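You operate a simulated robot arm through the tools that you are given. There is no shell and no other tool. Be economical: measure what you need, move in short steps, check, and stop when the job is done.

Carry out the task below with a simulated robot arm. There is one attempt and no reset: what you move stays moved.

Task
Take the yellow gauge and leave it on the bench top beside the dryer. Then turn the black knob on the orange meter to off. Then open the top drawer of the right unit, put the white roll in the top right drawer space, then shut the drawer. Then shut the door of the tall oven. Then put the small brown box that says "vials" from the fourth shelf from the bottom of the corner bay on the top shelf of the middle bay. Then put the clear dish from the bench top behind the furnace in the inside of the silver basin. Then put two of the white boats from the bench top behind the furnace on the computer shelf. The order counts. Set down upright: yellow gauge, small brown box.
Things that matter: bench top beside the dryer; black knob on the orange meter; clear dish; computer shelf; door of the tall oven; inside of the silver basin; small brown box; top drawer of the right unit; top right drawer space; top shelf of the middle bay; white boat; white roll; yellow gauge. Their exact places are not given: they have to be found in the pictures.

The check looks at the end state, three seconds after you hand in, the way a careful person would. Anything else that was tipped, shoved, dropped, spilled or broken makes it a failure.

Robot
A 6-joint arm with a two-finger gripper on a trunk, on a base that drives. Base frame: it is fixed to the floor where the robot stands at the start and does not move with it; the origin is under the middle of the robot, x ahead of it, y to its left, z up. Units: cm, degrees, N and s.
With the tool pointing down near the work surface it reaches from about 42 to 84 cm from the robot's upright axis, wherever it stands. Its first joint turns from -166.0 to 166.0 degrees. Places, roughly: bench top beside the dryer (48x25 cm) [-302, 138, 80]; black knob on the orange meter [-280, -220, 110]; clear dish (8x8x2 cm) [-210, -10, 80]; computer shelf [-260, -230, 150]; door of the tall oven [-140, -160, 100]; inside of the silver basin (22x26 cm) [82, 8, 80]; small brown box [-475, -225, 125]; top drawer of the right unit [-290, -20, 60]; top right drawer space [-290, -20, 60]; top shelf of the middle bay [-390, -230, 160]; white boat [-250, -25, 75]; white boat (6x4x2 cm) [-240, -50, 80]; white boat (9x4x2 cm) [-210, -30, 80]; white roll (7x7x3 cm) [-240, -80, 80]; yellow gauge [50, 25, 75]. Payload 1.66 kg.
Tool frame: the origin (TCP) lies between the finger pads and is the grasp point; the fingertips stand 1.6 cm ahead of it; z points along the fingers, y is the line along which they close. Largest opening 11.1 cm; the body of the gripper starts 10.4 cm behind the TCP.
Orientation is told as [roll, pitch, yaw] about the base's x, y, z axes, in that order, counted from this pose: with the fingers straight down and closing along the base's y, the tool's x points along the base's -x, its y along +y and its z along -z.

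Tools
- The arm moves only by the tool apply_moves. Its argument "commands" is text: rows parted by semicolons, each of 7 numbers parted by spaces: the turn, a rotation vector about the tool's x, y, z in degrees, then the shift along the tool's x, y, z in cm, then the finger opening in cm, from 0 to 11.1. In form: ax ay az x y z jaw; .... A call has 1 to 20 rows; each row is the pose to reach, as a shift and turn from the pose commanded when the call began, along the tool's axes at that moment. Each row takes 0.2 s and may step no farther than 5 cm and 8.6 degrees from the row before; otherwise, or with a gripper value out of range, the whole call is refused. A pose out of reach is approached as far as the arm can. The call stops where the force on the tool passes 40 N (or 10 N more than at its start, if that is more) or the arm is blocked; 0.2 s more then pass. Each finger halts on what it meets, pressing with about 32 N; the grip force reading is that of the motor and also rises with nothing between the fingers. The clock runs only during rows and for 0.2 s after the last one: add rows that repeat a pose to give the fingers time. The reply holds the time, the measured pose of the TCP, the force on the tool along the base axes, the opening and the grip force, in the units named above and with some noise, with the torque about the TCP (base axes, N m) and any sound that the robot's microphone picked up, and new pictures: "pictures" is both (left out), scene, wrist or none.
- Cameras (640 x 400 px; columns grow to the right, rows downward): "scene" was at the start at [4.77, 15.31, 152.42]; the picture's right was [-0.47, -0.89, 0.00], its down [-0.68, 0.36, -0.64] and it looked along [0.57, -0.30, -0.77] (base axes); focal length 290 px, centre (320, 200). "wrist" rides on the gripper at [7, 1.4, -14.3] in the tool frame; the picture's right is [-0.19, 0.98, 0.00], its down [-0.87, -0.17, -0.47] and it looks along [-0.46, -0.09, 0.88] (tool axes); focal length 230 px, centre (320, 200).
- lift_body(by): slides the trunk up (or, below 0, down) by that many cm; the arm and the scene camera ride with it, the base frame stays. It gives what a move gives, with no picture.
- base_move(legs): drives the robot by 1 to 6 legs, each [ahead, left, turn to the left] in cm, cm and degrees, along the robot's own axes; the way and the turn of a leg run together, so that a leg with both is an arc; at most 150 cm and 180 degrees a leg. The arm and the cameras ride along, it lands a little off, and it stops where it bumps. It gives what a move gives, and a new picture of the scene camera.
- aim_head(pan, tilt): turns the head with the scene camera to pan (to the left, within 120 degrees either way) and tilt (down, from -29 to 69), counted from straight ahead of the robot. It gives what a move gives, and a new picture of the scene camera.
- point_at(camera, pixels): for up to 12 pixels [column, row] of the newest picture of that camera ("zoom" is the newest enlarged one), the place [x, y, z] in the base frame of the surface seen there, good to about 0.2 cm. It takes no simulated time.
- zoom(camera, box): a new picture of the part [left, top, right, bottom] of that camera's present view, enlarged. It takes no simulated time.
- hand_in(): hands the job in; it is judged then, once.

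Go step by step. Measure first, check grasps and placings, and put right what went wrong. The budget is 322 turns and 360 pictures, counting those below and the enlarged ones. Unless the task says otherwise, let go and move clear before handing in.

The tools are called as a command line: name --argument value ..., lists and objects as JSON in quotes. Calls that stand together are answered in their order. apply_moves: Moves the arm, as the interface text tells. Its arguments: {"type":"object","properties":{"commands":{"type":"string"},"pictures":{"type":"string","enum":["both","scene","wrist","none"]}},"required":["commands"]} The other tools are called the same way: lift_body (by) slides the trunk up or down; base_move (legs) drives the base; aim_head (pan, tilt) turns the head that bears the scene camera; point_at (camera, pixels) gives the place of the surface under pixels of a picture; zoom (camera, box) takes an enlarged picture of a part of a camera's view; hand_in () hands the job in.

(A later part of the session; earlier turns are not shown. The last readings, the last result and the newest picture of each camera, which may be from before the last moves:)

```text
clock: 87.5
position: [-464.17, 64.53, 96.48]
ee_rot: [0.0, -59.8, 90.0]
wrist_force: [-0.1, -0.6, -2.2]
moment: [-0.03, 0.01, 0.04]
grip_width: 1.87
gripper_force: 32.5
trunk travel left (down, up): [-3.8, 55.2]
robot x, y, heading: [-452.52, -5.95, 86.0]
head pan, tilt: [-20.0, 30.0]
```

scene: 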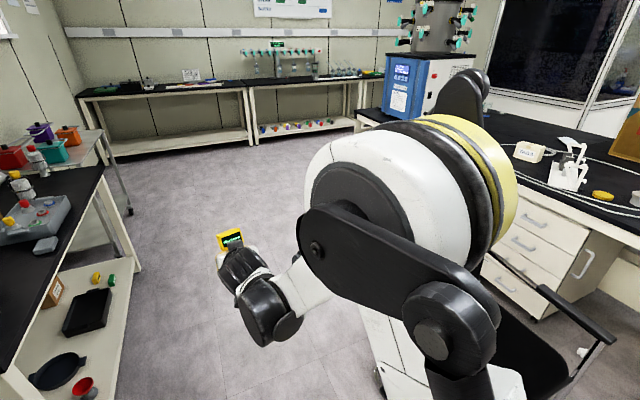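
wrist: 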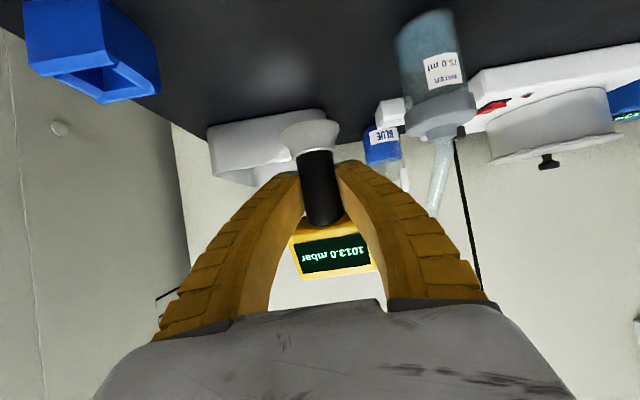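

The three drawer units are under the west bench edge, the right one near y=-20. I'll measure the left table edge before continuing north, and the chair and bench too.

point_at --camera "scene" --pixels '[[103, 170], [138, 265], [128, 210], [100, 130], [600, 335], [540, 330], [535, 190], [500, 130], [460, 70], [520, 152], [215, 190], [610, 210]]'

```text
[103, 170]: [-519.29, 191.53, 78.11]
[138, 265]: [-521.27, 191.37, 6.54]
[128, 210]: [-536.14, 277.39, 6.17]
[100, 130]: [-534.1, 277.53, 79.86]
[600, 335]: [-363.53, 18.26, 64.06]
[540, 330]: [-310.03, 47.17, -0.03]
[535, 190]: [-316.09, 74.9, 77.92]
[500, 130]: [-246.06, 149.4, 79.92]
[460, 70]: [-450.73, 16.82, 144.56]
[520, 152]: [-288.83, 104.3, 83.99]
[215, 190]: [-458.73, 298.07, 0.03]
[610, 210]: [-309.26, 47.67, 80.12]
```

It's clear: the table edge is at x≈-519. I'll straighten up, go north, then turn east.

base_move --legs '[[0, 0, 4], [140, 0, 0], [0, 0, -90]]'

aim_head --pan 5 --tilt 35

```text
clock: 98.7
position: [-382.47, 148.7, 96.52]
ee_rot: [0.0, -59.9, 2.7]
wrist_force: [0.2, 0.2, -1.6]
moment: [-0.01, 0.02, 0.0]
grip_width: 1.84
gripper_force: 32.2
trunk travel left (down, up): [-3.8, 55.2]
robot x, y, heading: [-452.26, 133.3, -1.4]
head pan, tilt: [-20.0, 30.0]
```

scene: 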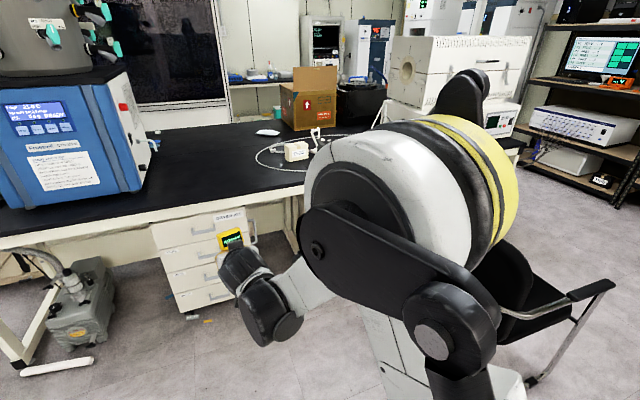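

```text
clock: 99.6
position: [-382.5, 148.66, 96.4]
ee_rot: [-0.1, -59.9, 2.8]
wrist_force: [-0.4, 0.4, -1.0]
moment: [0.03, 0.01, 0.01]
grip_width: 1.86
gripper_force: 31.9
trunk travel left (down, up): [-3.8, 55.2]
robot x, y, heading: [-452.54, 133.35, -1.1]
head pan, tilt: [5.0, 35.0]
```

scene: 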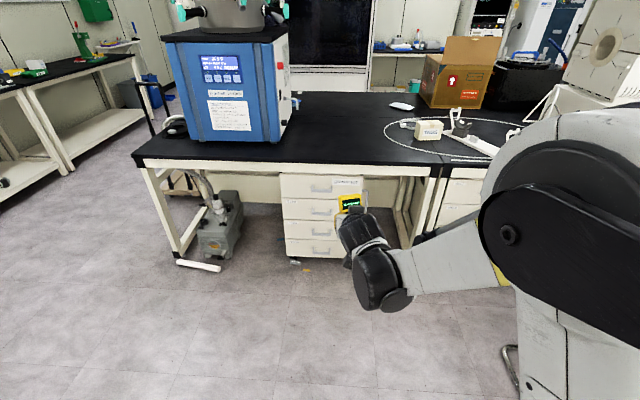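

The free bench strip beside the dryer is at scene (340,145). I'll measure it and the chair.

point_at --camera "scene" --pixels '[[340, 150], [300, 140], [295, 165], [380, 165], [285, 140], [270, 105], [390, 140], [340, 120], [405, 150], [345, 205], [505, 370]]'

```text
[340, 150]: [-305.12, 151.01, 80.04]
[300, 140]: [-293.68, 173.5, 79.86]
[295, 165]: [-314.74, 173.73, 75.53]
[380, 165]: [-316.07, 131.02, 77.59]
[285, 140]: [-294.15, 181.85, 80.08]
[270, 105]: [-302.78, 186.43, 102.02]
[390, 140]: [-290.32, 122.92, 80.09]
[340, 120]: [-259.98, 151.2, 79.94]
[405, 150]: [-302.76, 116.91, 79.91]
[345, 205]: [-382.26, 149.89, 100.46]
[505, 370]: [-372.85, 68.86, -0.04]
```

I'll drive ahead 80 cm so the gauge hovers 12 cm above the strip.

base_move --legs '[[80, 0, 0]]'

```text
clock: 103.8
position: [-305.81, 147.27, 96.45]
ee_rot: [0.0, -59.9, 2.8]
wrist_force: [-0.1, 0.1, -1.8]
moment: [0.0, 0.03, 0.0]
grip_width: 1.87
gripper_force: 31.5
trunk travel left (down, up): [-3.8, 55.2]
robot x, y, heading: [-375.59, 131.36, -1.2]
head pan, tilt: [5.0, 35.0]
```

scene: 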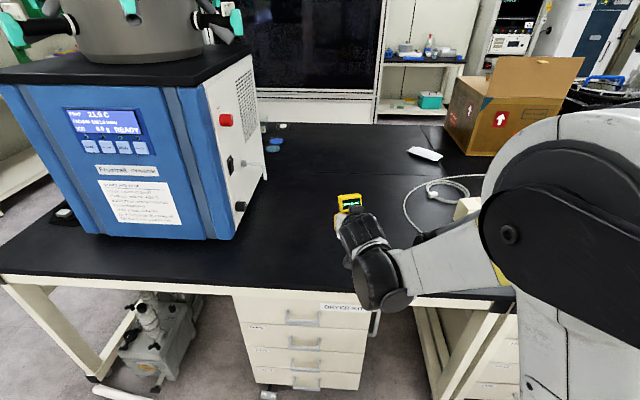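

Next I shift forward 4 cm and lower to just above contact.

apply_moves --commands "0 0 0 -1 0 1.73 1; 0 0 0 -2 0 3.46 1; 0 0 0 0.6 0 4.96 1; 0 0 0 3.2 0 6.46 1; 0 0 0 5.8 0 7.96 1; 0 0 0 7.5 0 8.96 1; 0 0 0 8 0 9.26 1; 0 0 0 8 0 9.26 1"

```text
clock: 105.6
position: [-301.71, 147.38, 84.8]
ee_rot: [0.0, -60.0, 2.7]
wrist_force: [1.8, 0.2, 1.5]
moment: [-0.03, 0.0, -0.01]
grip_width: 1.86
gripper_force: 32.0
trunk travel left (down, up): [-3.8, 55.2]
robot x, y, heading: [-375.31, 131.77, -1.2]
head pan, tilt: [5.0, 35.0]
```

scene: 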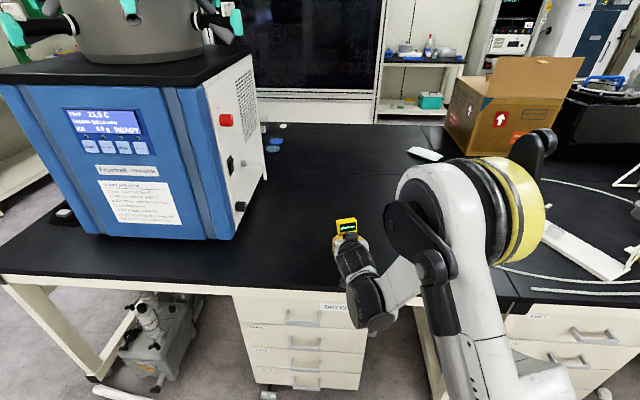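
wrist: 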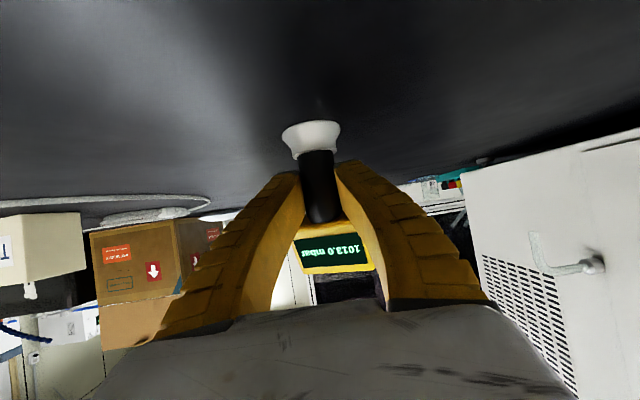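

I'll ease down 0.5 cm to feel for contact.

apply_moves --commands "0 0 0 0.17 0 0.1 1; 0 0 0 0.35 0 0.2 1; 0 0 0 0.52 0 0.3 1; 0 0 0 0.52 0 0.3 1" --pictures "none"

```text
clock: 106.6
position: [-301.78, 147.32, 84.38]
ee_rot: [0.0, -59.9, 2.8]
wrist_force: [5.0, 6.1, 20.4]
moment: [0.04, -0.25, 0.08]
grip_width: 2.03
gripper_force: 32.3
trunk travel left (down, up): [-3.8, 55.2]
robot x, y, heading: [-375.48, 132.06, -1.2]
head pan, tilt: [5.0, 35.0]
```

Contact: 20 N upward. I'll ease up slightly, open gently, and back out along the tool axis.

apply_moves --commands "0 0 0 -0.15 0 -0.08 1; 0 0 0 -0.15 0 -0.08 2.2; 0 0 0 -0.15 0 -0.08 3; 0 0 0 -0.15 0 -0.08 4.5; 0 0 0 -0.15 0 -0.08 6; 0 0 0 -0.15 0 -0.08 7; 0 0 0 -0.15 0 -0.08 7"

```text
clock: 108.2
position: [-301.77, 147.51, 84.28]
ee_rot: [0.0, -59.9, 2.8]
wrist_force: [0.1, -0.7, -0.1]
moment: [0.02, 0.01, 0.03]
grip_width: 7.15
gripper_force: 0.4
trunk travel left (down, up): [-3.8, 55.2]
robot x, y, heading: [-375.74, 131.76, -1.4]
head pan, tilt: [5.0, 35.0]
```

scene: 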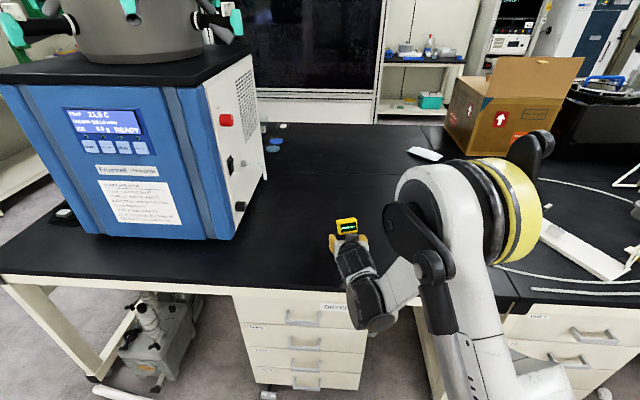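
wrist: 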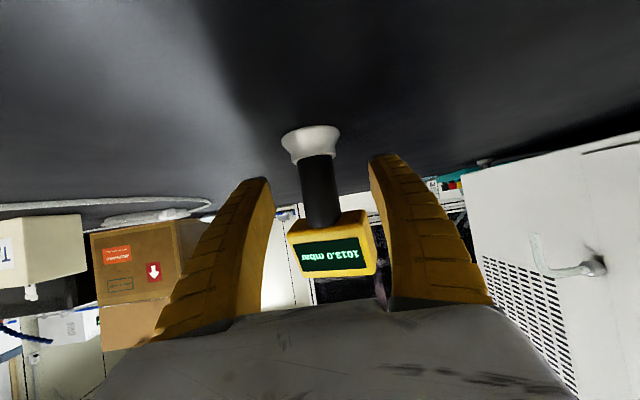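

The gauge stands on its own. I'll pull straight back with the base.

base_move --legs '[[-15, 0, 0]]'

zoom --camera "scene" --box '[260, 100, 460, 300]'

```text
clock: 109.5
position: [-316.94, 147.71, 84.34]
ee_rot: [0.0, -59.9, 2.9]
wrist_force: [-0.2, -0.2, -0.3]
moment: [-0.02, 0.0, 0.0]
grip_width: 7.16
gripper_force: 0.8
trunk travel left (down, up): [-3.8, 55.2]
robot x, y, heading: [-390.5, 131.53, -1.1]
head pan, tilt: [5.0, 35.0]
```

scene: 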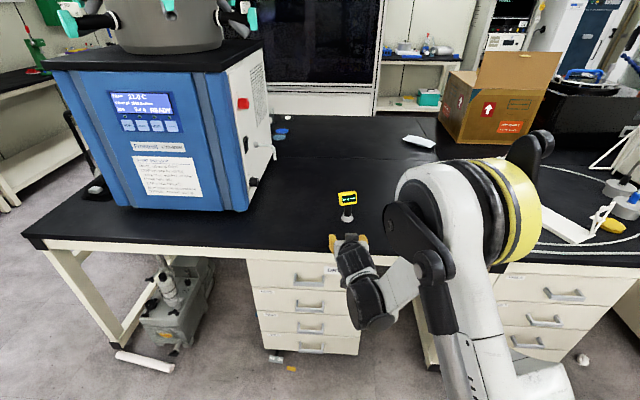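

```text
2.00 times, centred on (360, 200) of scene
```

zoom: 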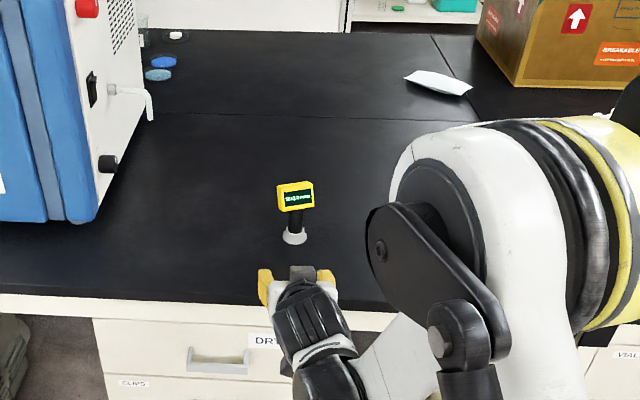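

The gauge is upright beside the dryer. Next is the meter knob near (-280,-220,110). I'll raise the trunk, back out, and drive round to face the bays.

lift_body --by 22

base_move --legs '[[-64, 0, 0], [0, 0, -89], [150, 0, 0], [85, 0, 0]]'

aim_head --pan 40 --tilt 15

```text
clock: 111.9
position: [-316.9, 147.75, 106.36]
ee_rot: [0.1, -60.0, 2.9]
wrist_force: [-0.9, -0.4, 0.2]
moment: [-0.01, -0.01, 0.01]
grip_width: 7.15
gripper_force: 1.1
trunk travel left (down, up): [-25.8, 33.2]
robot x, y, heading: [-390.55, 131.92, -0.8]
head pan, tilt: [5.0, 35.0]
```

```text
clock: 130.4
position: [-442.75, -174.57, 106.5]
ee_rot: [0.0, -59.8, -85.9]
wrist_force: [-0.7, 0.1, 0.5]
moment: [0.03, 0.0, 0.01]
grip_width: 7.17
gripper_force: 1.1
trunk travel left (down, up): [-25.8, 33.2]
robot x, y, heading: [-460.29, -101.28, -89.9]
head pan, tilt: [5.0, 35.0]
```

scene: 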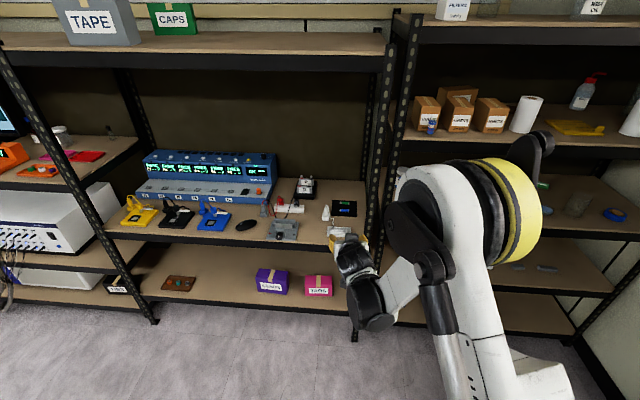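

```text
clock: 131.4
position: [-442.68, -174.52, 106.43]
ee_rot: [-0.1, -60.0, -86.0]
wrist_force: [-0.1, -0.6, -0.1]
moment: [-0.02, 0.0, 0.0]
grip_width: 7.17
gripper_force: 1.4
trunk travel left (down, up): [-25.8, 33.2]
robot x, y, heading: [-459.82, -101.0, -90.0]
head pan, tilt: [40.0, 15.0]
```

scene: 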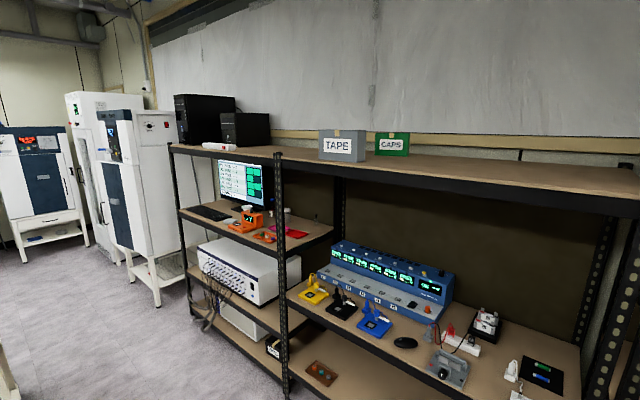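

The orange meter is on the left bay's second shelf at scene (250,220). I'll slide left (east) to stand in front of it.

base_move --legs '[[0, 150, 0], [0, 12, 0]]'

aim_head --pan 5 --tilt 30

```text
clock: 139.7
position: [-281.48, -174.81, 106.49]
ee_rot: [-0.1, -59.8, -86.1]
wrist_force: [-0.3, -0.3, 0.4]
moment: [0.02, -0.01, -0.03]
grip_width: 7.18
gripper_force: 1.2
trunk travel left (down, up): [-25.8, 33.2]
robot x, y, heading: [-298.29, -100.96, -90.3]
head pan, tilt: [40.0, 15.0]
```

scene: 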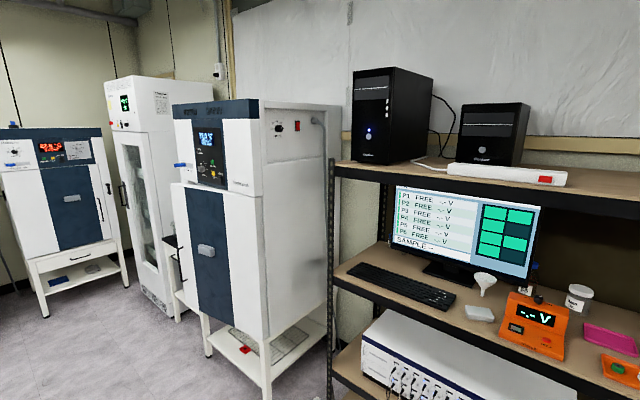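

```text
clock: 140.7
position: [-281.42, -174.73, 106.37]
ee_rot: [0.0, -59.9, -86.2]
wrist_force: [0.1, 0.4, -0.2]
moment: [-0.03, -0.01, 0.02]
grip_width: 7.17
gripper_force: 1.4
trunk travel left (down, up): [-25.8, 33.2]
robot x, y, heading: [-298.52, -101.32, -90.2]
head pan, tilt: [5.0, 30.0]
```

scene: 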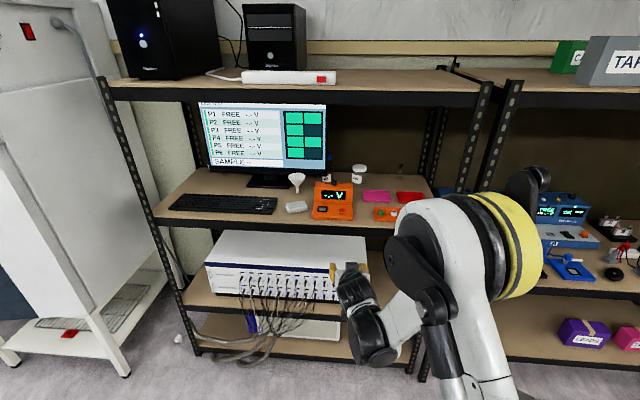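

zoom --camera "scene" --box '[280, 150, 430, 245]'

```text
4.21 times, centred on (355, 198) of scene
```

zoom: 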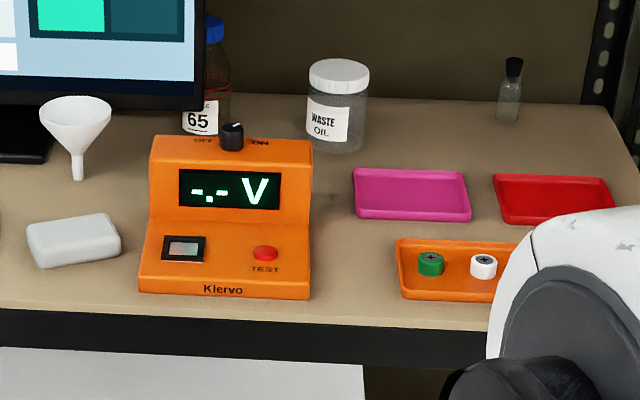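

The black knob is on top of the meter at zoom (232,138), with OFF on the left and ON on the right. I'll zoom in further and measure.

point_at --camera "zoom" --pixels '[[232, 128], [232, 145], [200, 141], [262, 142], [158, 150], [305, 150], [222, 128], [242, 128], [230, 200], [225, 270], [60, 300]]'

zoom --camera "scene" --box '[312, 170, 360, 200]'

point_at --camera "scene" --pixels '[[300, 100], [300, 85], [300, 88], [150, 90], [470, 95]]'

```text
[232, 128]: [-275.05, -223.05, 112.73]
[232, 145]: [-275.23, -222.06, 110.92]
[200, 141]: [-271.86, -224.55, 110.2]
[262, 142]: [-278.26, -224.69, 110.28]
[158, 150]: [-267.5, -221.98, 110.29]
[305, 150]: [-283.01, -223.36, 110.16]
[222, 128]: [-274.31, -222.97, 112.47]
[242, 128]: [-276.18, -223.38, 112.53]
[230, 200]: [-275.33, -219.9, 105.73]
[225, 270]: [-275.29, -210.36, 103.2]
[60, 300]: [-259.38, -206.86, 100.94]
```

```text
13.33 times, centred on (336, 185) of scene
```

zoom: 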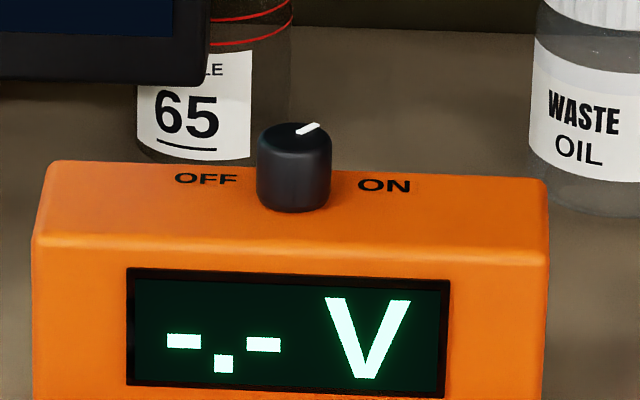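

```text
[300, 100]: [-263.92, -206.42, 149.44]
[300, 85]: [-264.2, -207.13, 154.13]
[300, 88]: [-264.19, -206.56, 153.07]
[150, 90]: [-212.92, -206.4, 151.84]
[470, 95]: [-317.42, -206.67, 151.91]
```

Knob centre is (-275.1,-223.2), z 110.2–112.6, and the pointer is near ON. It needs about 120° counter-clockwise seen from above. I'll come in horizontally with the fingers closing around it, so first I level the tool and retract.

apply_moves --commands "0 -6 0 0.2 0 -3.3 5; 0 -12 0 0.4 0 -6.6 5; 0 -18 0 0.6 0 -10 5; 0 -24 0 0.8 0 -13.4 5; 0 -30 0 0.8 0 -13.4 5; 0 -30 0 0.8 0 -13.4 5"

```text
clock: 142.1
position: [-279.38, -168.58, 120.09]
ee_rot: [-4.7, -89.9, -81.6]
wrist_force: [0.2, -0.5, -0.3]
moment: [-0.03, 0.02, 0.02]
grip_width: 5.23
gripper_force: 1.5
out of reach, approached as far as the arm can: row 2, 3, 4, 5, 6
trunk travel left (down, up): [-25.8, 33.2]
robot x, y, heading: [-298.11, -101.28, -90.0]
head pan, tilt: [5.0, 30.0]
```

scene: 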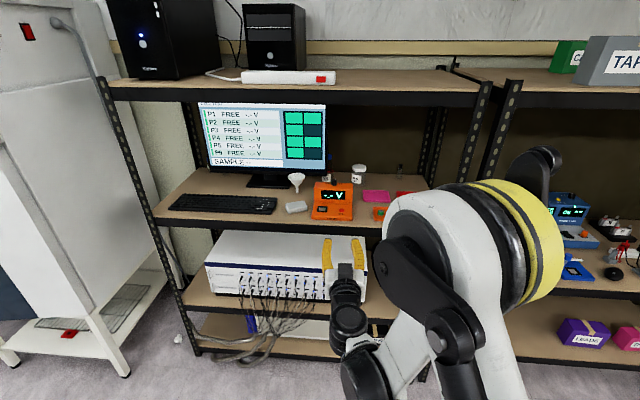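
wrist: 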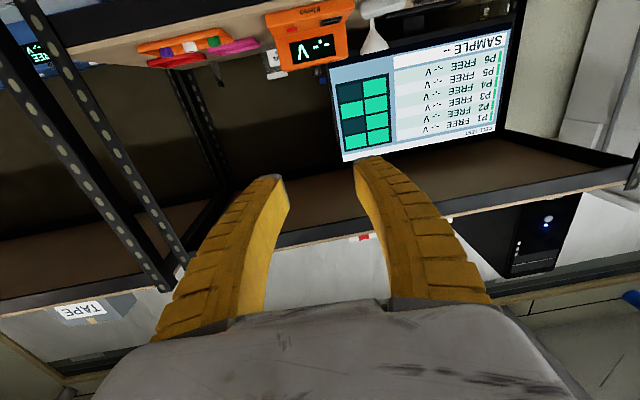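

Near the reach limit now. I'll swing the tool right so it's ahead of the trunk, then drive in.

apply_moves --commands "0 0 0 0 -4 1 5; 0 0 0 0 -8 2 5; 0 0 0 0 -12 3 5; 0 0 0 0 -16.5 4.5 5; 0 0 0 0 -16.5 4.5 5" --pictures "none"

base_move --legs '[[30, 21, 0]]'

```text
clock: 143.3
position: [-295.82, -174.39, 120.48]
ee_rot: [-9.3, -89.9, -76.7]
wrist_force: [-0.6, -0.5, -0.1]
moment: [-0.01, -0.02, -0.04]
grip_width: 5.21
gripper_force: 1.8
trunk travel left (down, up): [-25.8, 33.2]
robot x, y, heading: [-298.6, -101.3, -90.2]
head pan, tilt: [5.0, 30.0]
```

```text
clock: 145.6
position: [-275.38, -204.4, 120.5]
ee_rot: [-12.0, -89.8, -74.4]
wrist_force: [0.5, 0.6, -0.9]
moment: [0.01, 0.01, -0.03]
grip_width: 5.2
gripper_force: 1.3
trunk travel left (down, up): [-25.8, 33.2]
robot x, y, heading: [-277.97, -131.82, -89.9]
head pan, tilt: [5.0, 30.0]
```

scene: 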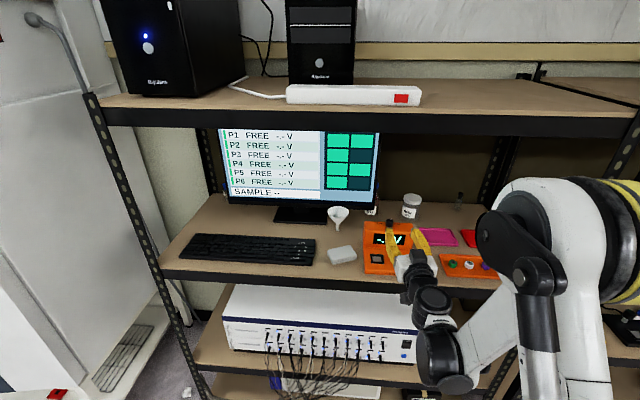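

I'll check the objects around the knob before turning the hand.

point_at --camera "scene" --pixels '[[338, 210], [345, 253], [371, 210], [411, 208], [280, 205], [385, 232], [340, 118]]'

zoom --camera "scene" --box '[310, 180, 480, 290]'

```text
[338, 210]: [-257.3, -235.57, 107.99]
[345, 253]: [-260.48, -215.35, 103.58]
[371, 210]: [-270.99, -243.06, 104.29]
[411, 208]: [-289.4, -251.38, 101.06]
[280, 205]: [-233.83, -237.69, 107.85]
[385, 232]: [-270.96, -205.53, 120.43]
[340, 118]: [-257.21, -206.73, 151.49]
```

```text
3.64 times, centred on (395, 235) of scene
```

zoom: 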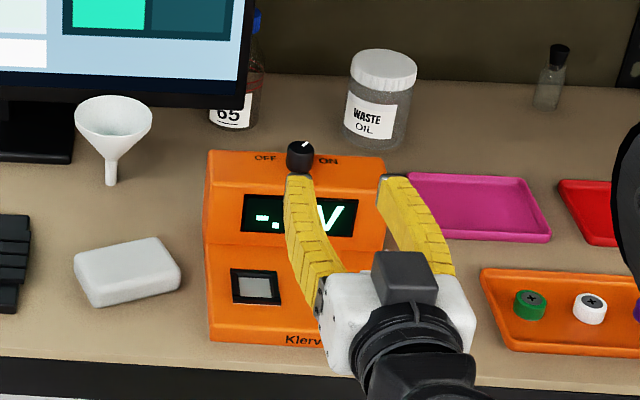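

There's nothing above z≈106 in front of the knob. I'll turn the hand 46° clockwise and move to a pre-grasp 7 cm from the knob.

apply_moves --commands "8 0 0 0 0.7 0 5; 16 0 0 0 1.4 0 5; 24 0 0 0 2.1 0 5; 32 0 0 1 2.8 2.5 5; 40 0 0 3 3.5 5 5; 46 0 0 5 4.23 8 5; 46 0 0 7 4.23 11 5; 46 0 0 8.3 4.23 14 5; 46 0 0 8.3 4.23 14 5"

```text
clock: 147.6
position: [-270.27, -217.95, 112.32]
ee_rot: [-53.7, -89.9, -78.6]
wrist_force: [-0.2, 0.9, -0.5]
moment: [-0.02, 0.0, 0.02]
grip_width: 5.23
gripper_force: 1.7
trunk travel left (down, up): [-25.8, 33.2]
robot x, y, heading: [-278.18, -131.41, -90.0]
head pan, tilt: [5.0, 30.0]
```

scene: 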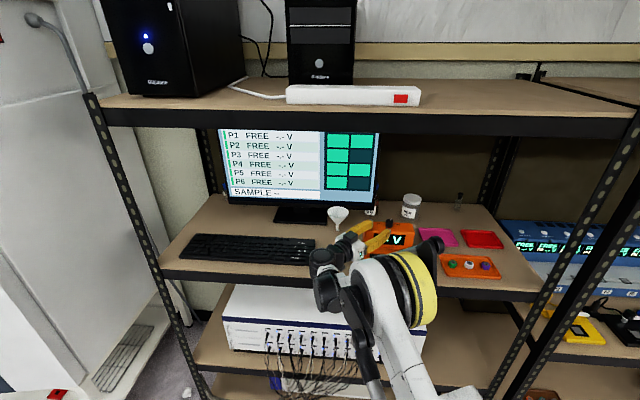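
wrist: 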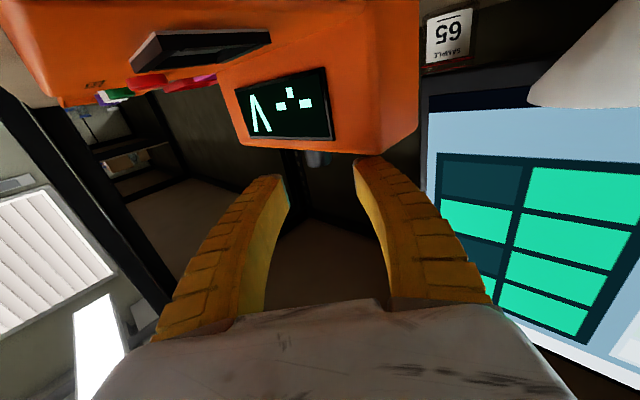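

Aligned. I'll advance 7.1 cm and close lightly on the knob.

apply_moves --commands "0 0 0 0 -0.05 3 5; 0 0 0 0 -0.1 6 5; 0 0 0 0 -0.1 7.1 5; 0 0 0 0 -0.1 7.1 4; 0 0 0 0 -0.1 7.1 3; 0 0 0 0 -0.1 7.1 2; 0 0 0 0 -0.1 7.1 1.5; 0 0 0 0 -0.1 7.1 1.5" --pictures "wrist"

zoom --camera "scene" --box '[300, 180, 470, 290]'

```text
clock: 149.4
position: [-275.24, -223.51, 112.12]
ee_rot: [-40.1, -89.9, -92.1]
wrist_force: [-7.2, 0.6, -1.7]
moment: [-0.07, 0.12, -0.03]
grip_width: 2.07
gripper_force: 34.1
trunk travel left (down, up): [-25.8, 33.2]
robot x, y, heading: [-278.13, -131.29, -90.0]
head pan, tilt: [5.0, 30.0]
```

wrist: 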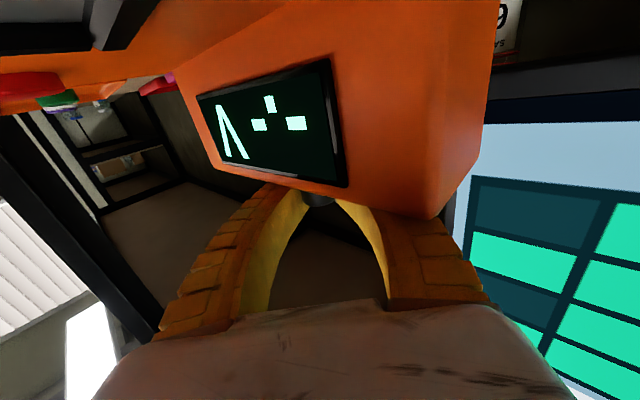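

```text
3.64 times, centred on (385, 235) of scene
```

zoom: 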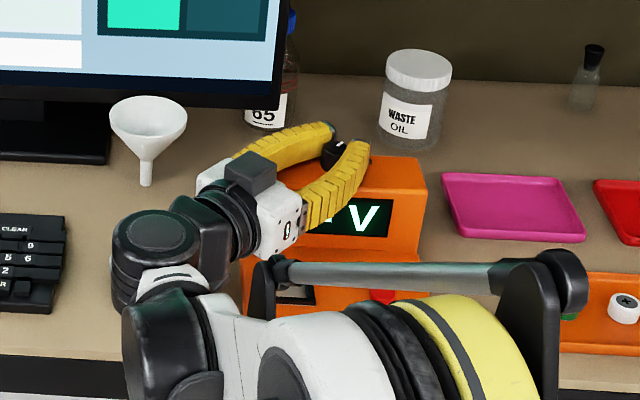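

The knob is gripped (2.07 cm). I'll rotate it counter-clockwise by 88°.

apply_moves --commands "-8 0 0 0 0 0 1.5; -16 0 0 0 0 0 1.5; -24 0 0 0 0 0 1.5; -32 0 0 0 0 0 1.5; -40 0 0 0 0 0 1.5; -48 0 0 0 0 0 1.5; -56 0 0 0 0 0 1.5; -64 0 0 0 0 0 1.5; -72 0 0 0 0 0 1.5; -80 0 0 0 0 0 1.5; -88 0 0 0 0 0 1.5; -88 0 0 0 0 0 1.5"

zoom --camera "scene" --box '[350, 200, 430, 260]'

```text
clock: 150.1
position: [-274.66, -223.38, 112.48]
ee_rot: [76.6, -89.2, 165.9]
wrist_force: [5.1, -1.0, 10.8]
moment: [1.37, -3.69, -4.16]
grip_width: 3.21
gripper_force: 12.7
trunk travel left (down, up): [-25.8, 33.2]
robot x, y, heading: [-278.07, -131.35, -90.2]
head pan, tilt: [5.0, 30.0]
stopped in row 3: the force on the tool passed its limit at 65 N (the readings are from after the stop); the commanded pose is now the measured one
```

scene: 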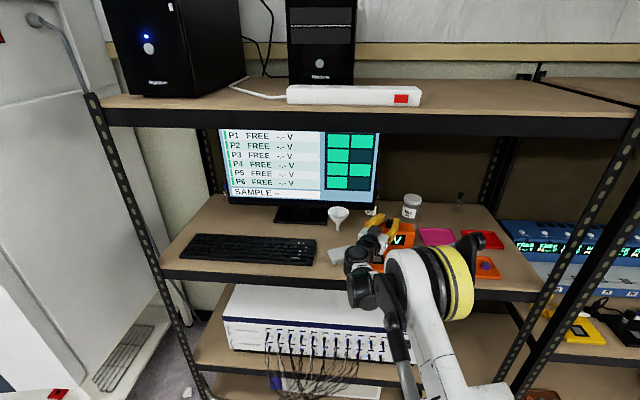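
wrist: 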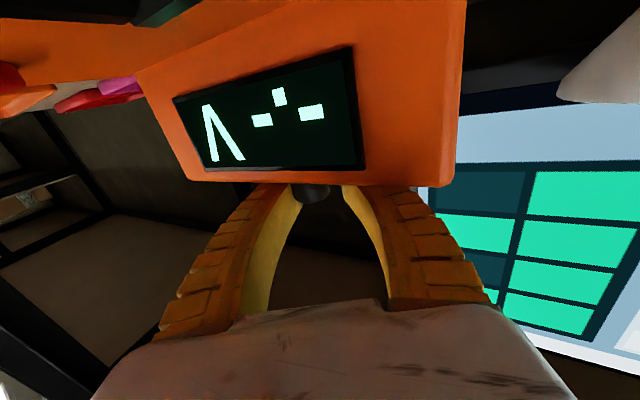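

```text
6.67 times, centred on (390, 230) of scene
```

zoom: 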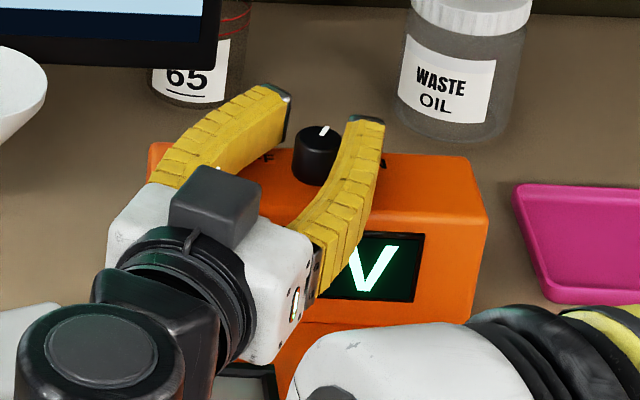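

It stopped at 65 N after about 15°, so something under the hand touched; the knob did turn part of the way. I'll back straight out, opening first, and inspect.

apply_moves --commands "0 0 0 0 0 0 4; 0 0 0 0 0 0 5; 0 0 0 -0.5 0 0 5; 0 0 0 -0.5 0 -3 5; 0 0 0 -0.5 0 -7 5; 0 0 0 -2 0 -11 5; 0 0 0 -2 0 -11 5"

zoom --camera "scene" --box '[310, 190, 470, 290]'

```text
clock: 151.7
position: [-269.67, -213.56, 114.7]
ee_rot: [70.4, -89.5, 172.3]
wrist_force: [0.5, -0.9, 0.6]
moment: [0.02, 0.02, -0.01]
grip_width: 5.23
gripper_force: 1.6
trunk travel left (down, up): [-25.8, 33.2]
robot x, y, heading: [-277.81, -131.35, -90.2]
head pan, tilt: [5.0, 30.0]
```

scene: 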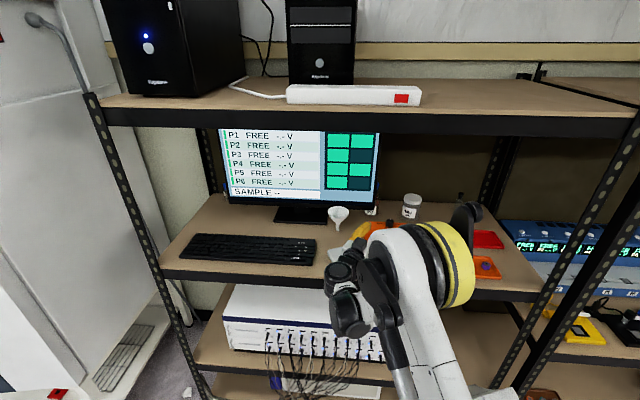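
wrist: 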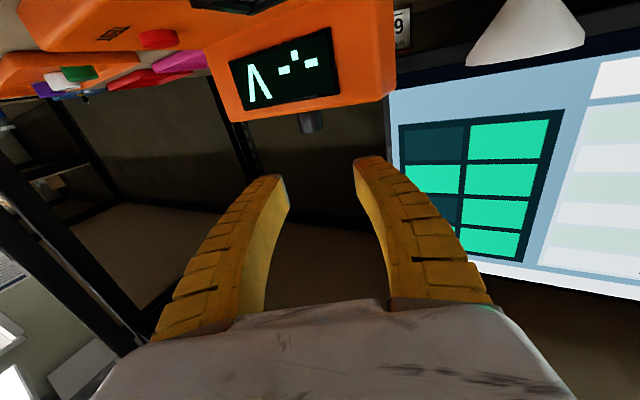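

```text
4.00 times, centred on (390, 240) of scene
```

zoom: 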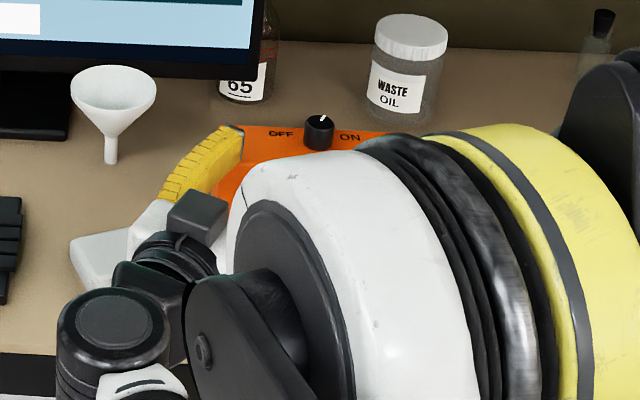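

The meter looks in place and the pointer has moved partway. The likely cause is lag from turning too fast, so I'll zoom in on the pointer and then turn slowly.

zoom --camera "scene" --box '[368, 208, 408, 234]'

point_at --camera "zoom" --pixels '[[310, 155], [330, 160], [300, 225], [345, 140]]'

```text
15.38 times, centred on (388, 221) of scene
```

zoom: 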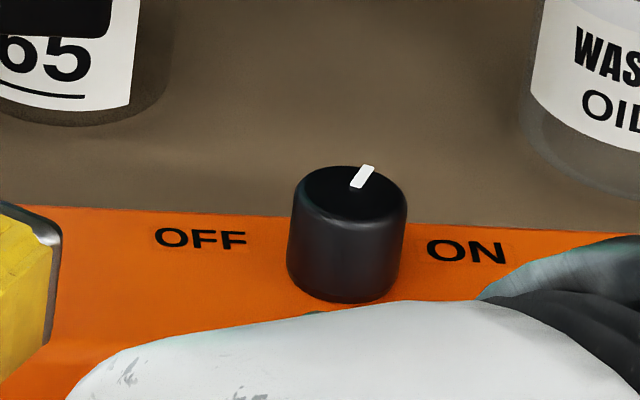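

```text
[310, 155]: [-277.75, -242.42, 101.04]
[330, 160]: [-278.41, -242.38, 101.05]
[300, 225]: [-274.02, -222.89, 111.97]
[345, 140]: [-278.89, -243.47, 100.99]
```

The pointer is now about 70° (straight back is 90°), having turned roughly as far as the hand did. I'll regrip here and rotate slowly, 2.5° per row.

apply_moves --commands "0 0 0 1.3 -0.2 1 5; 0 0 0 2.6 -0.4 3 5; 0 0 0 2.6 -0.4 7 5; 0 0 0 2.6 -0.4 10 5; 0 0 0 2.6 -0.4 11.1 5; 0 0 0 2.6 -0.4 11.1 3.5; 0 0 0 2.6 -0.4 11.1 2.4; 0 0 0 2.6 -0.4 11.1 1.8; 0 0 0 2.6 -0.4 11.1 1.8" --pictures "none"

```text
clock: 153.1
position: [-274.19, -223.02, 112.08]
ee_rot: [84.3, -89.1, 158.7]
wrist_force: [9.0, 15.5, 19.7]
moment: [3.85, -3.81, -2.28]
grip_width: 3.62
gripper_force: 9.4
trunk travel left (down, up): [-25.8, 33.2]
robot x, y, heading: [-278.08, -131.24, -89.7]
head pan, tilt: [5.0, 30.0]
stopped in row 7: the force on the tool passed its limit at 42 N (the readings are from after the stop); the commanded pose is now the measured one
```

The contact point works out about 27 cm behind the TCP: the wrist is resting on the shelf edge. I'll open, lift, back out, and use a slanted approach 30° below horizontal, which raises the wrist.

apply_moves --commands "0 0 0 0 0 0 5; 0 0 0 -1 0 0 5; 0 0 0 -4 0 0 5; 0 0 0 -7 0 -2 5; 0 0 0 -8 0 -6 5; 0 0 0 -9 0 -10 5; 0 0 0 -10 0 -13 5; 0 0 0 -10 0 -13 5"

zoom --camera "scene" --box '[310, 190, 470, 290]'

```text
clock: 154.9
position: [-268.94, -211.6, 121.98]
ee_rot: [72.2, -89.3, 170.8]
wrist_force: [0.3, 0.0, 0.3]
moment: [0.0, -0.02, 0.0]
grip_width: 5.22
gripper_force: 1.5
trunk travel left (down, up): [-25.8, 33.2]
robot x, y, heading: [-277.82, -131.45, -89.9]
head pan, tilt: [5.0, 30.0]
```

scene: 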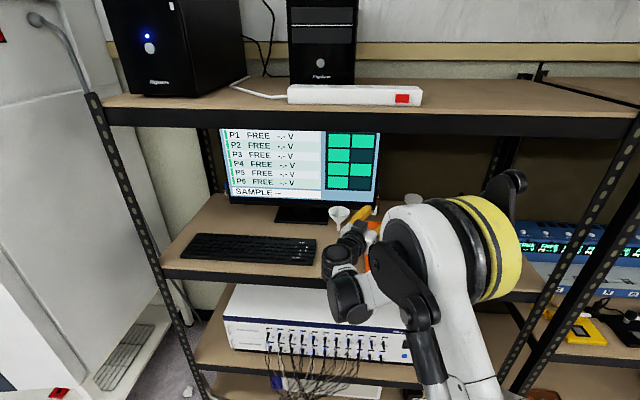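
wrist: 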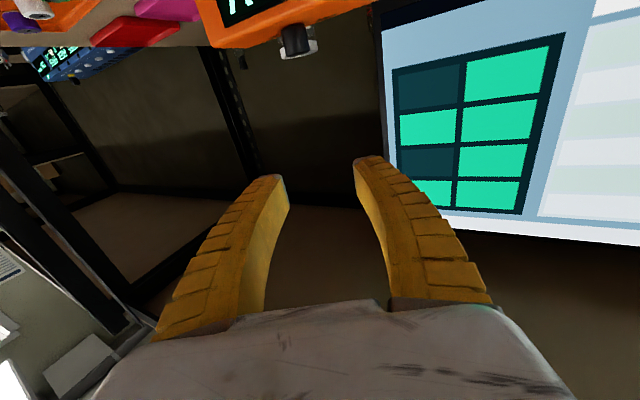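

```text
4.00 times, centred on (390, 240) of scene
```

zoom: 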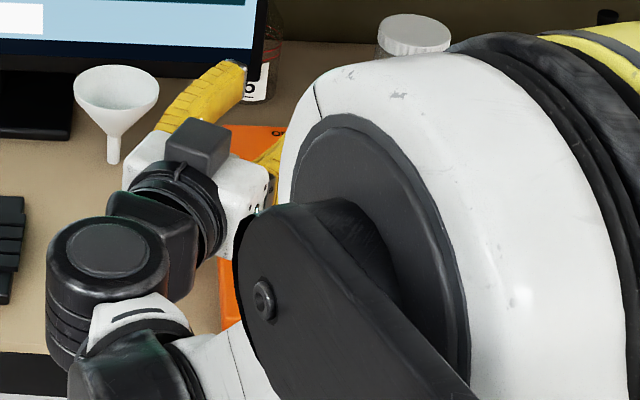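

I'll tilt the tool to 30° below horizontal here, then check the view.

apply_moves --commands "0 7.5 0 0 0 0 5; 0 15 0 0 0 0 5; 0 22.5 0 0 0 0 5; 0 30 0 0 0 0 5; 0 30 0 0 0 0 5"

zoom --camera "scene" --box '[310, 190, 470, 290]'

```text
clock: 156.1
position: [-268.7, -211.72, 121.99]
ee_rot: [1.3, -59.7, -118.2]
wrist_force: [0.3, 0.5, -1.0]
moment: [0.02, -0.02, -0.06]
grip_width: 5.24
gripper_force: 1.7
trunk travel left (down, up): [-25.8, 33.2]
robot x, y, heading: [-277.96, -131.37, -90.0]
head pan, tilt: [5.0, 30.0]
```

scene: 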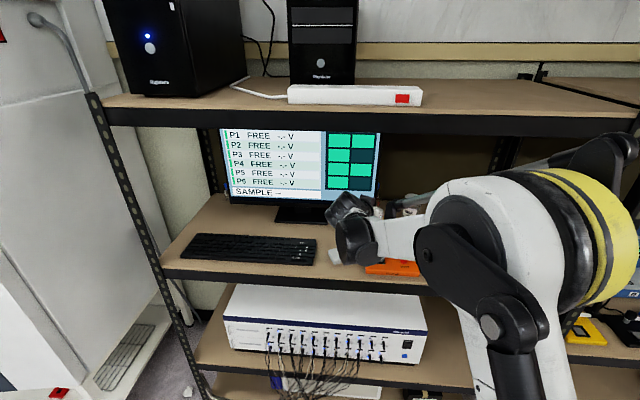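
wrist: 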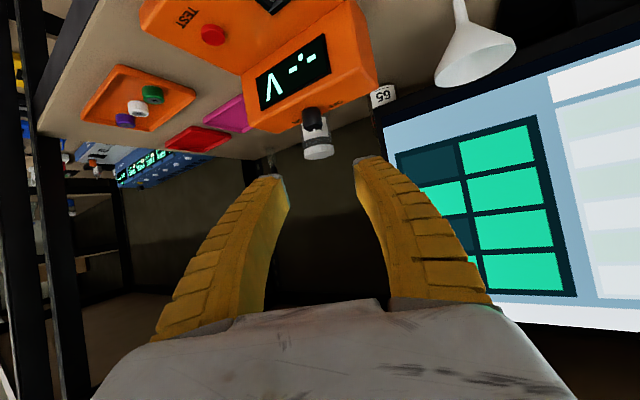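

```text
4.00 times, centred on (390, 240) of scene
```

zoom: 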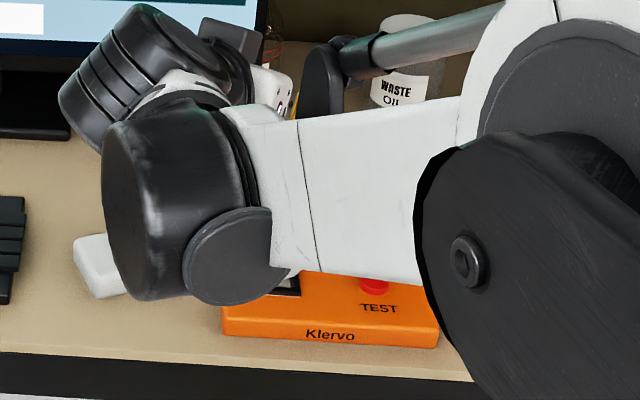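

The white block is where it was. I'll measure the knob from the wrist view.

zoom --camera "wrist" --box '[270, 80, 370, 160]'

point_at --camera "zoom" --pixels '[[280, 140], [280, 180], [245, 160], [315, 165], [295, 185], [305, 260]]'

```text
5.00 times, centred on (320, 120) of wrist
```

zoom: 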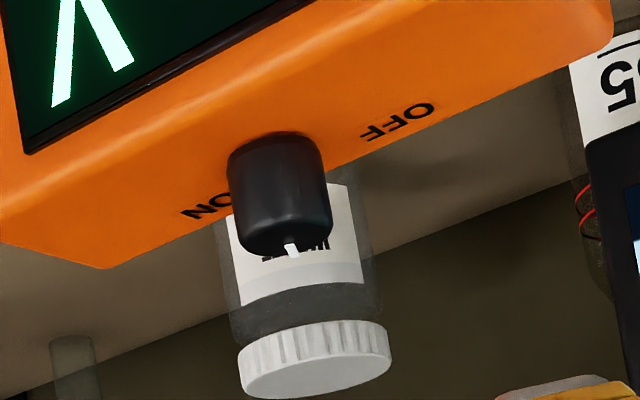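

```text
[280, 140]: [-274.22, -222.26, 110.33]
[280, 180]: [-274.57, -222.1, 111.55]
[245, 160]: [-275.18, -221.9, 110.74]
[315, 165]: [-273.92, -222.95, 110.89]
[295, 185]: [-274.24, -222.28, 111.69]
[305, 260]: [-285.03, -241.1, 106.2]
```

The knob axis confirms at (-275.0,-223.0). I'll advance along the slanted tool axis to grip it.

apply_moves --commands "0 0 0 2.1 -0.2 3 5; 0 0 0 2.1 -0.2 7 5; 0 0 0 2.1 -0.2 11 5; 0 0 0 2.1 -0.2 13.5 5; 0 0 0 2.1 -0.2 14.9 5; 0 0 0 2.1 -0.2 14.9 4; 0 0 0 2.1 -0.2 14.9 3; 0 0 0 2.1 -0.2 14.9 2.2; 0 0 0 2.1 -0.2 14.9 1.7; 0 0 0 2.1 -0.2 14.9 1.7" --pictures "wrist"

```text
clock: 158.3
position: [-274.31, -222.18, 112.72]
ee_rot: [1.5, -59.8, -118.3]
wrist_force: [-7.1, 3.6, 1.6]
moment: [-0.01, 0.01, -0.06]
grip_width: 2.47
gripper_force: 6.5
trunk travel left (down, up): [-25.8, 33.2]
robot x, y, heading: [-277.8, -131.25, -89.8]
head pan, tilt: [5.0, 30.0]
```

wrist: 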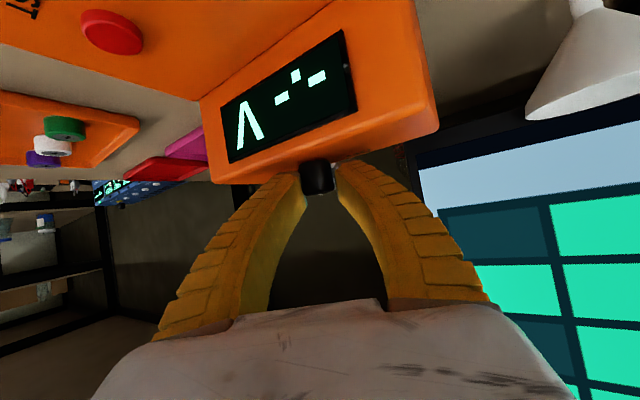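

One finger is touching. I'll finish closing, then rotate slowly counter-clockwise about the vertical by 30°.

apply_moves --commands "0 0 0 0 0 0 1.5; 0 0 0 0 0 0 1.5; -2.2 0 -1.25 0 -0.04 0 1.5; -4.33 0 -2.5 0 -0.087 0 1.5; -6.5 0 -3.75 0 -0.13 0 1.5; -8.66 0 -5 0 -0.174 0.01 1.5; -10.8 0 -6.25 -0.01 -0.216 0.02 1.5; -13 0 -7.5 -0.017 -0.259 0.03 1.5; -15.2 0 -8.75 -0.02 -0.3 0.04 1.5; -17.3 0 -10 -0.03 -0.342 0.05 1.5; -19.5 0 -11.25 -0.04 -0.383 0.065 1.5; -21.65 0 -12.5 -0.047 -0.423 0.08 1.5; -23.8 0 -13.75 -0.055 -0.462 0.1 1.5; -26 0 -15 -0.067 -0.5 0.116 1.5; -26 0 -15 -0.067 -0.5 0.116 1.5"

zoom --camera "wrist" --box '[250, 120, 390, 230]'

```text
clock: 161.5
position: [-274.74, -222.02, 112.81]
ee_rot: [1.6, -60.2, -88.4]
wrist_force: [-17.5, 2.3, 9.5]
moment: [-0.13, 0.18, -0.21]
grip_width: 2.89
gripper_force: 9.7
trunk travel left (down, up): [-25.8, 33.2]
robot x, y, heading: [-277.96, -131.6, -89.9]
head pan, tilt: [5.0, 30.0]
```

scene: 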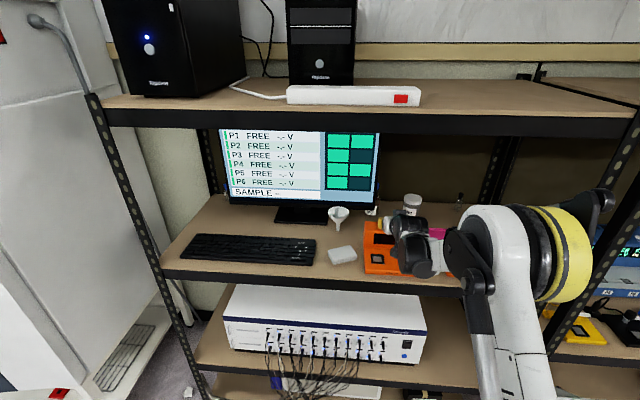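
wrist: 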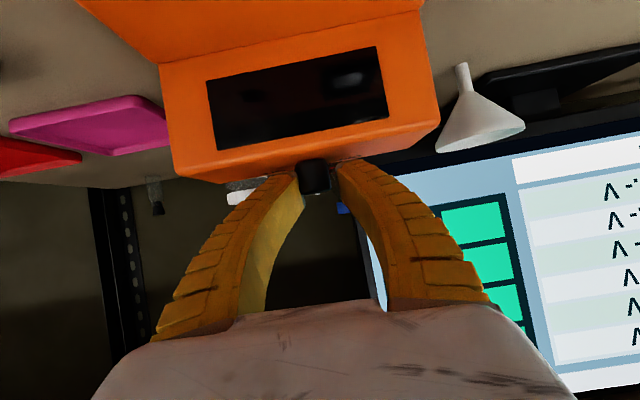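

```text
3.64 times, centred on (320, 175) of wrist
```

zoom: 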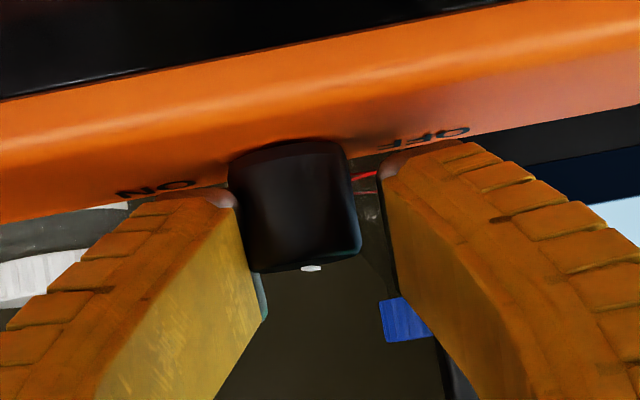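

The display has gone dark, so the meter is off, but the pointer is only about straight back. I'll regrip a touch higher and centred, and turn further toward the OFF mark.

apply_moves --commands "0 0 0 0 0 0 4; 0 0 0 -0.35 -0.25 -0.2 4; 0 0 0 -0.35 -0.25 -0.2 3; 0 0 0 -0.35 -0.25 -0.2 2.2; 0 0 0 -0.35 -0.25 -0.2 1.5; 0 0 0 -0.35 -0.25 -0.2 1.5; 0 0 0 -0.35 -0.25 -0.2 1.5" --pictures "none"

zoom --camera "wrist" --box '[250, 120, 390, 230]'

```text
clock: 163.1
position: [-274.92, -222.15, 112.88]
ee_rot: [1.5, -60.0, -88.4]
wrist_force: [-12.1, 2.7, -3.6]
moment: [0.14, 0.05, -0.14]
grip_width: 2.52
gripper_force: 8.2
trunk travel left (down, up): [-25.8, 33.2]
robot x, y, heading: [-278.21, -131.22, -89.7]
head pan, tilt: [5.0, 30.0]
```

```text
3.64 times, centred on (320, 175) of wrist
```

zoom: 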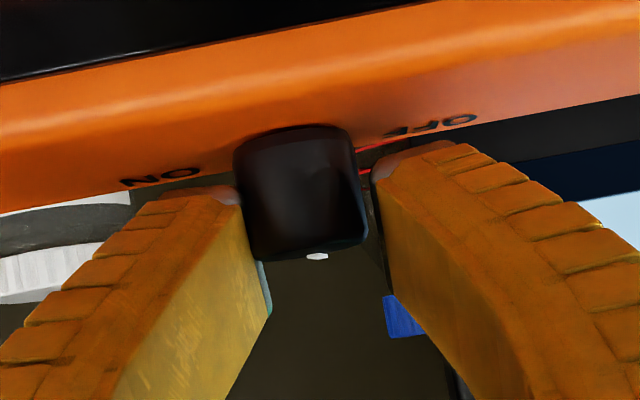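

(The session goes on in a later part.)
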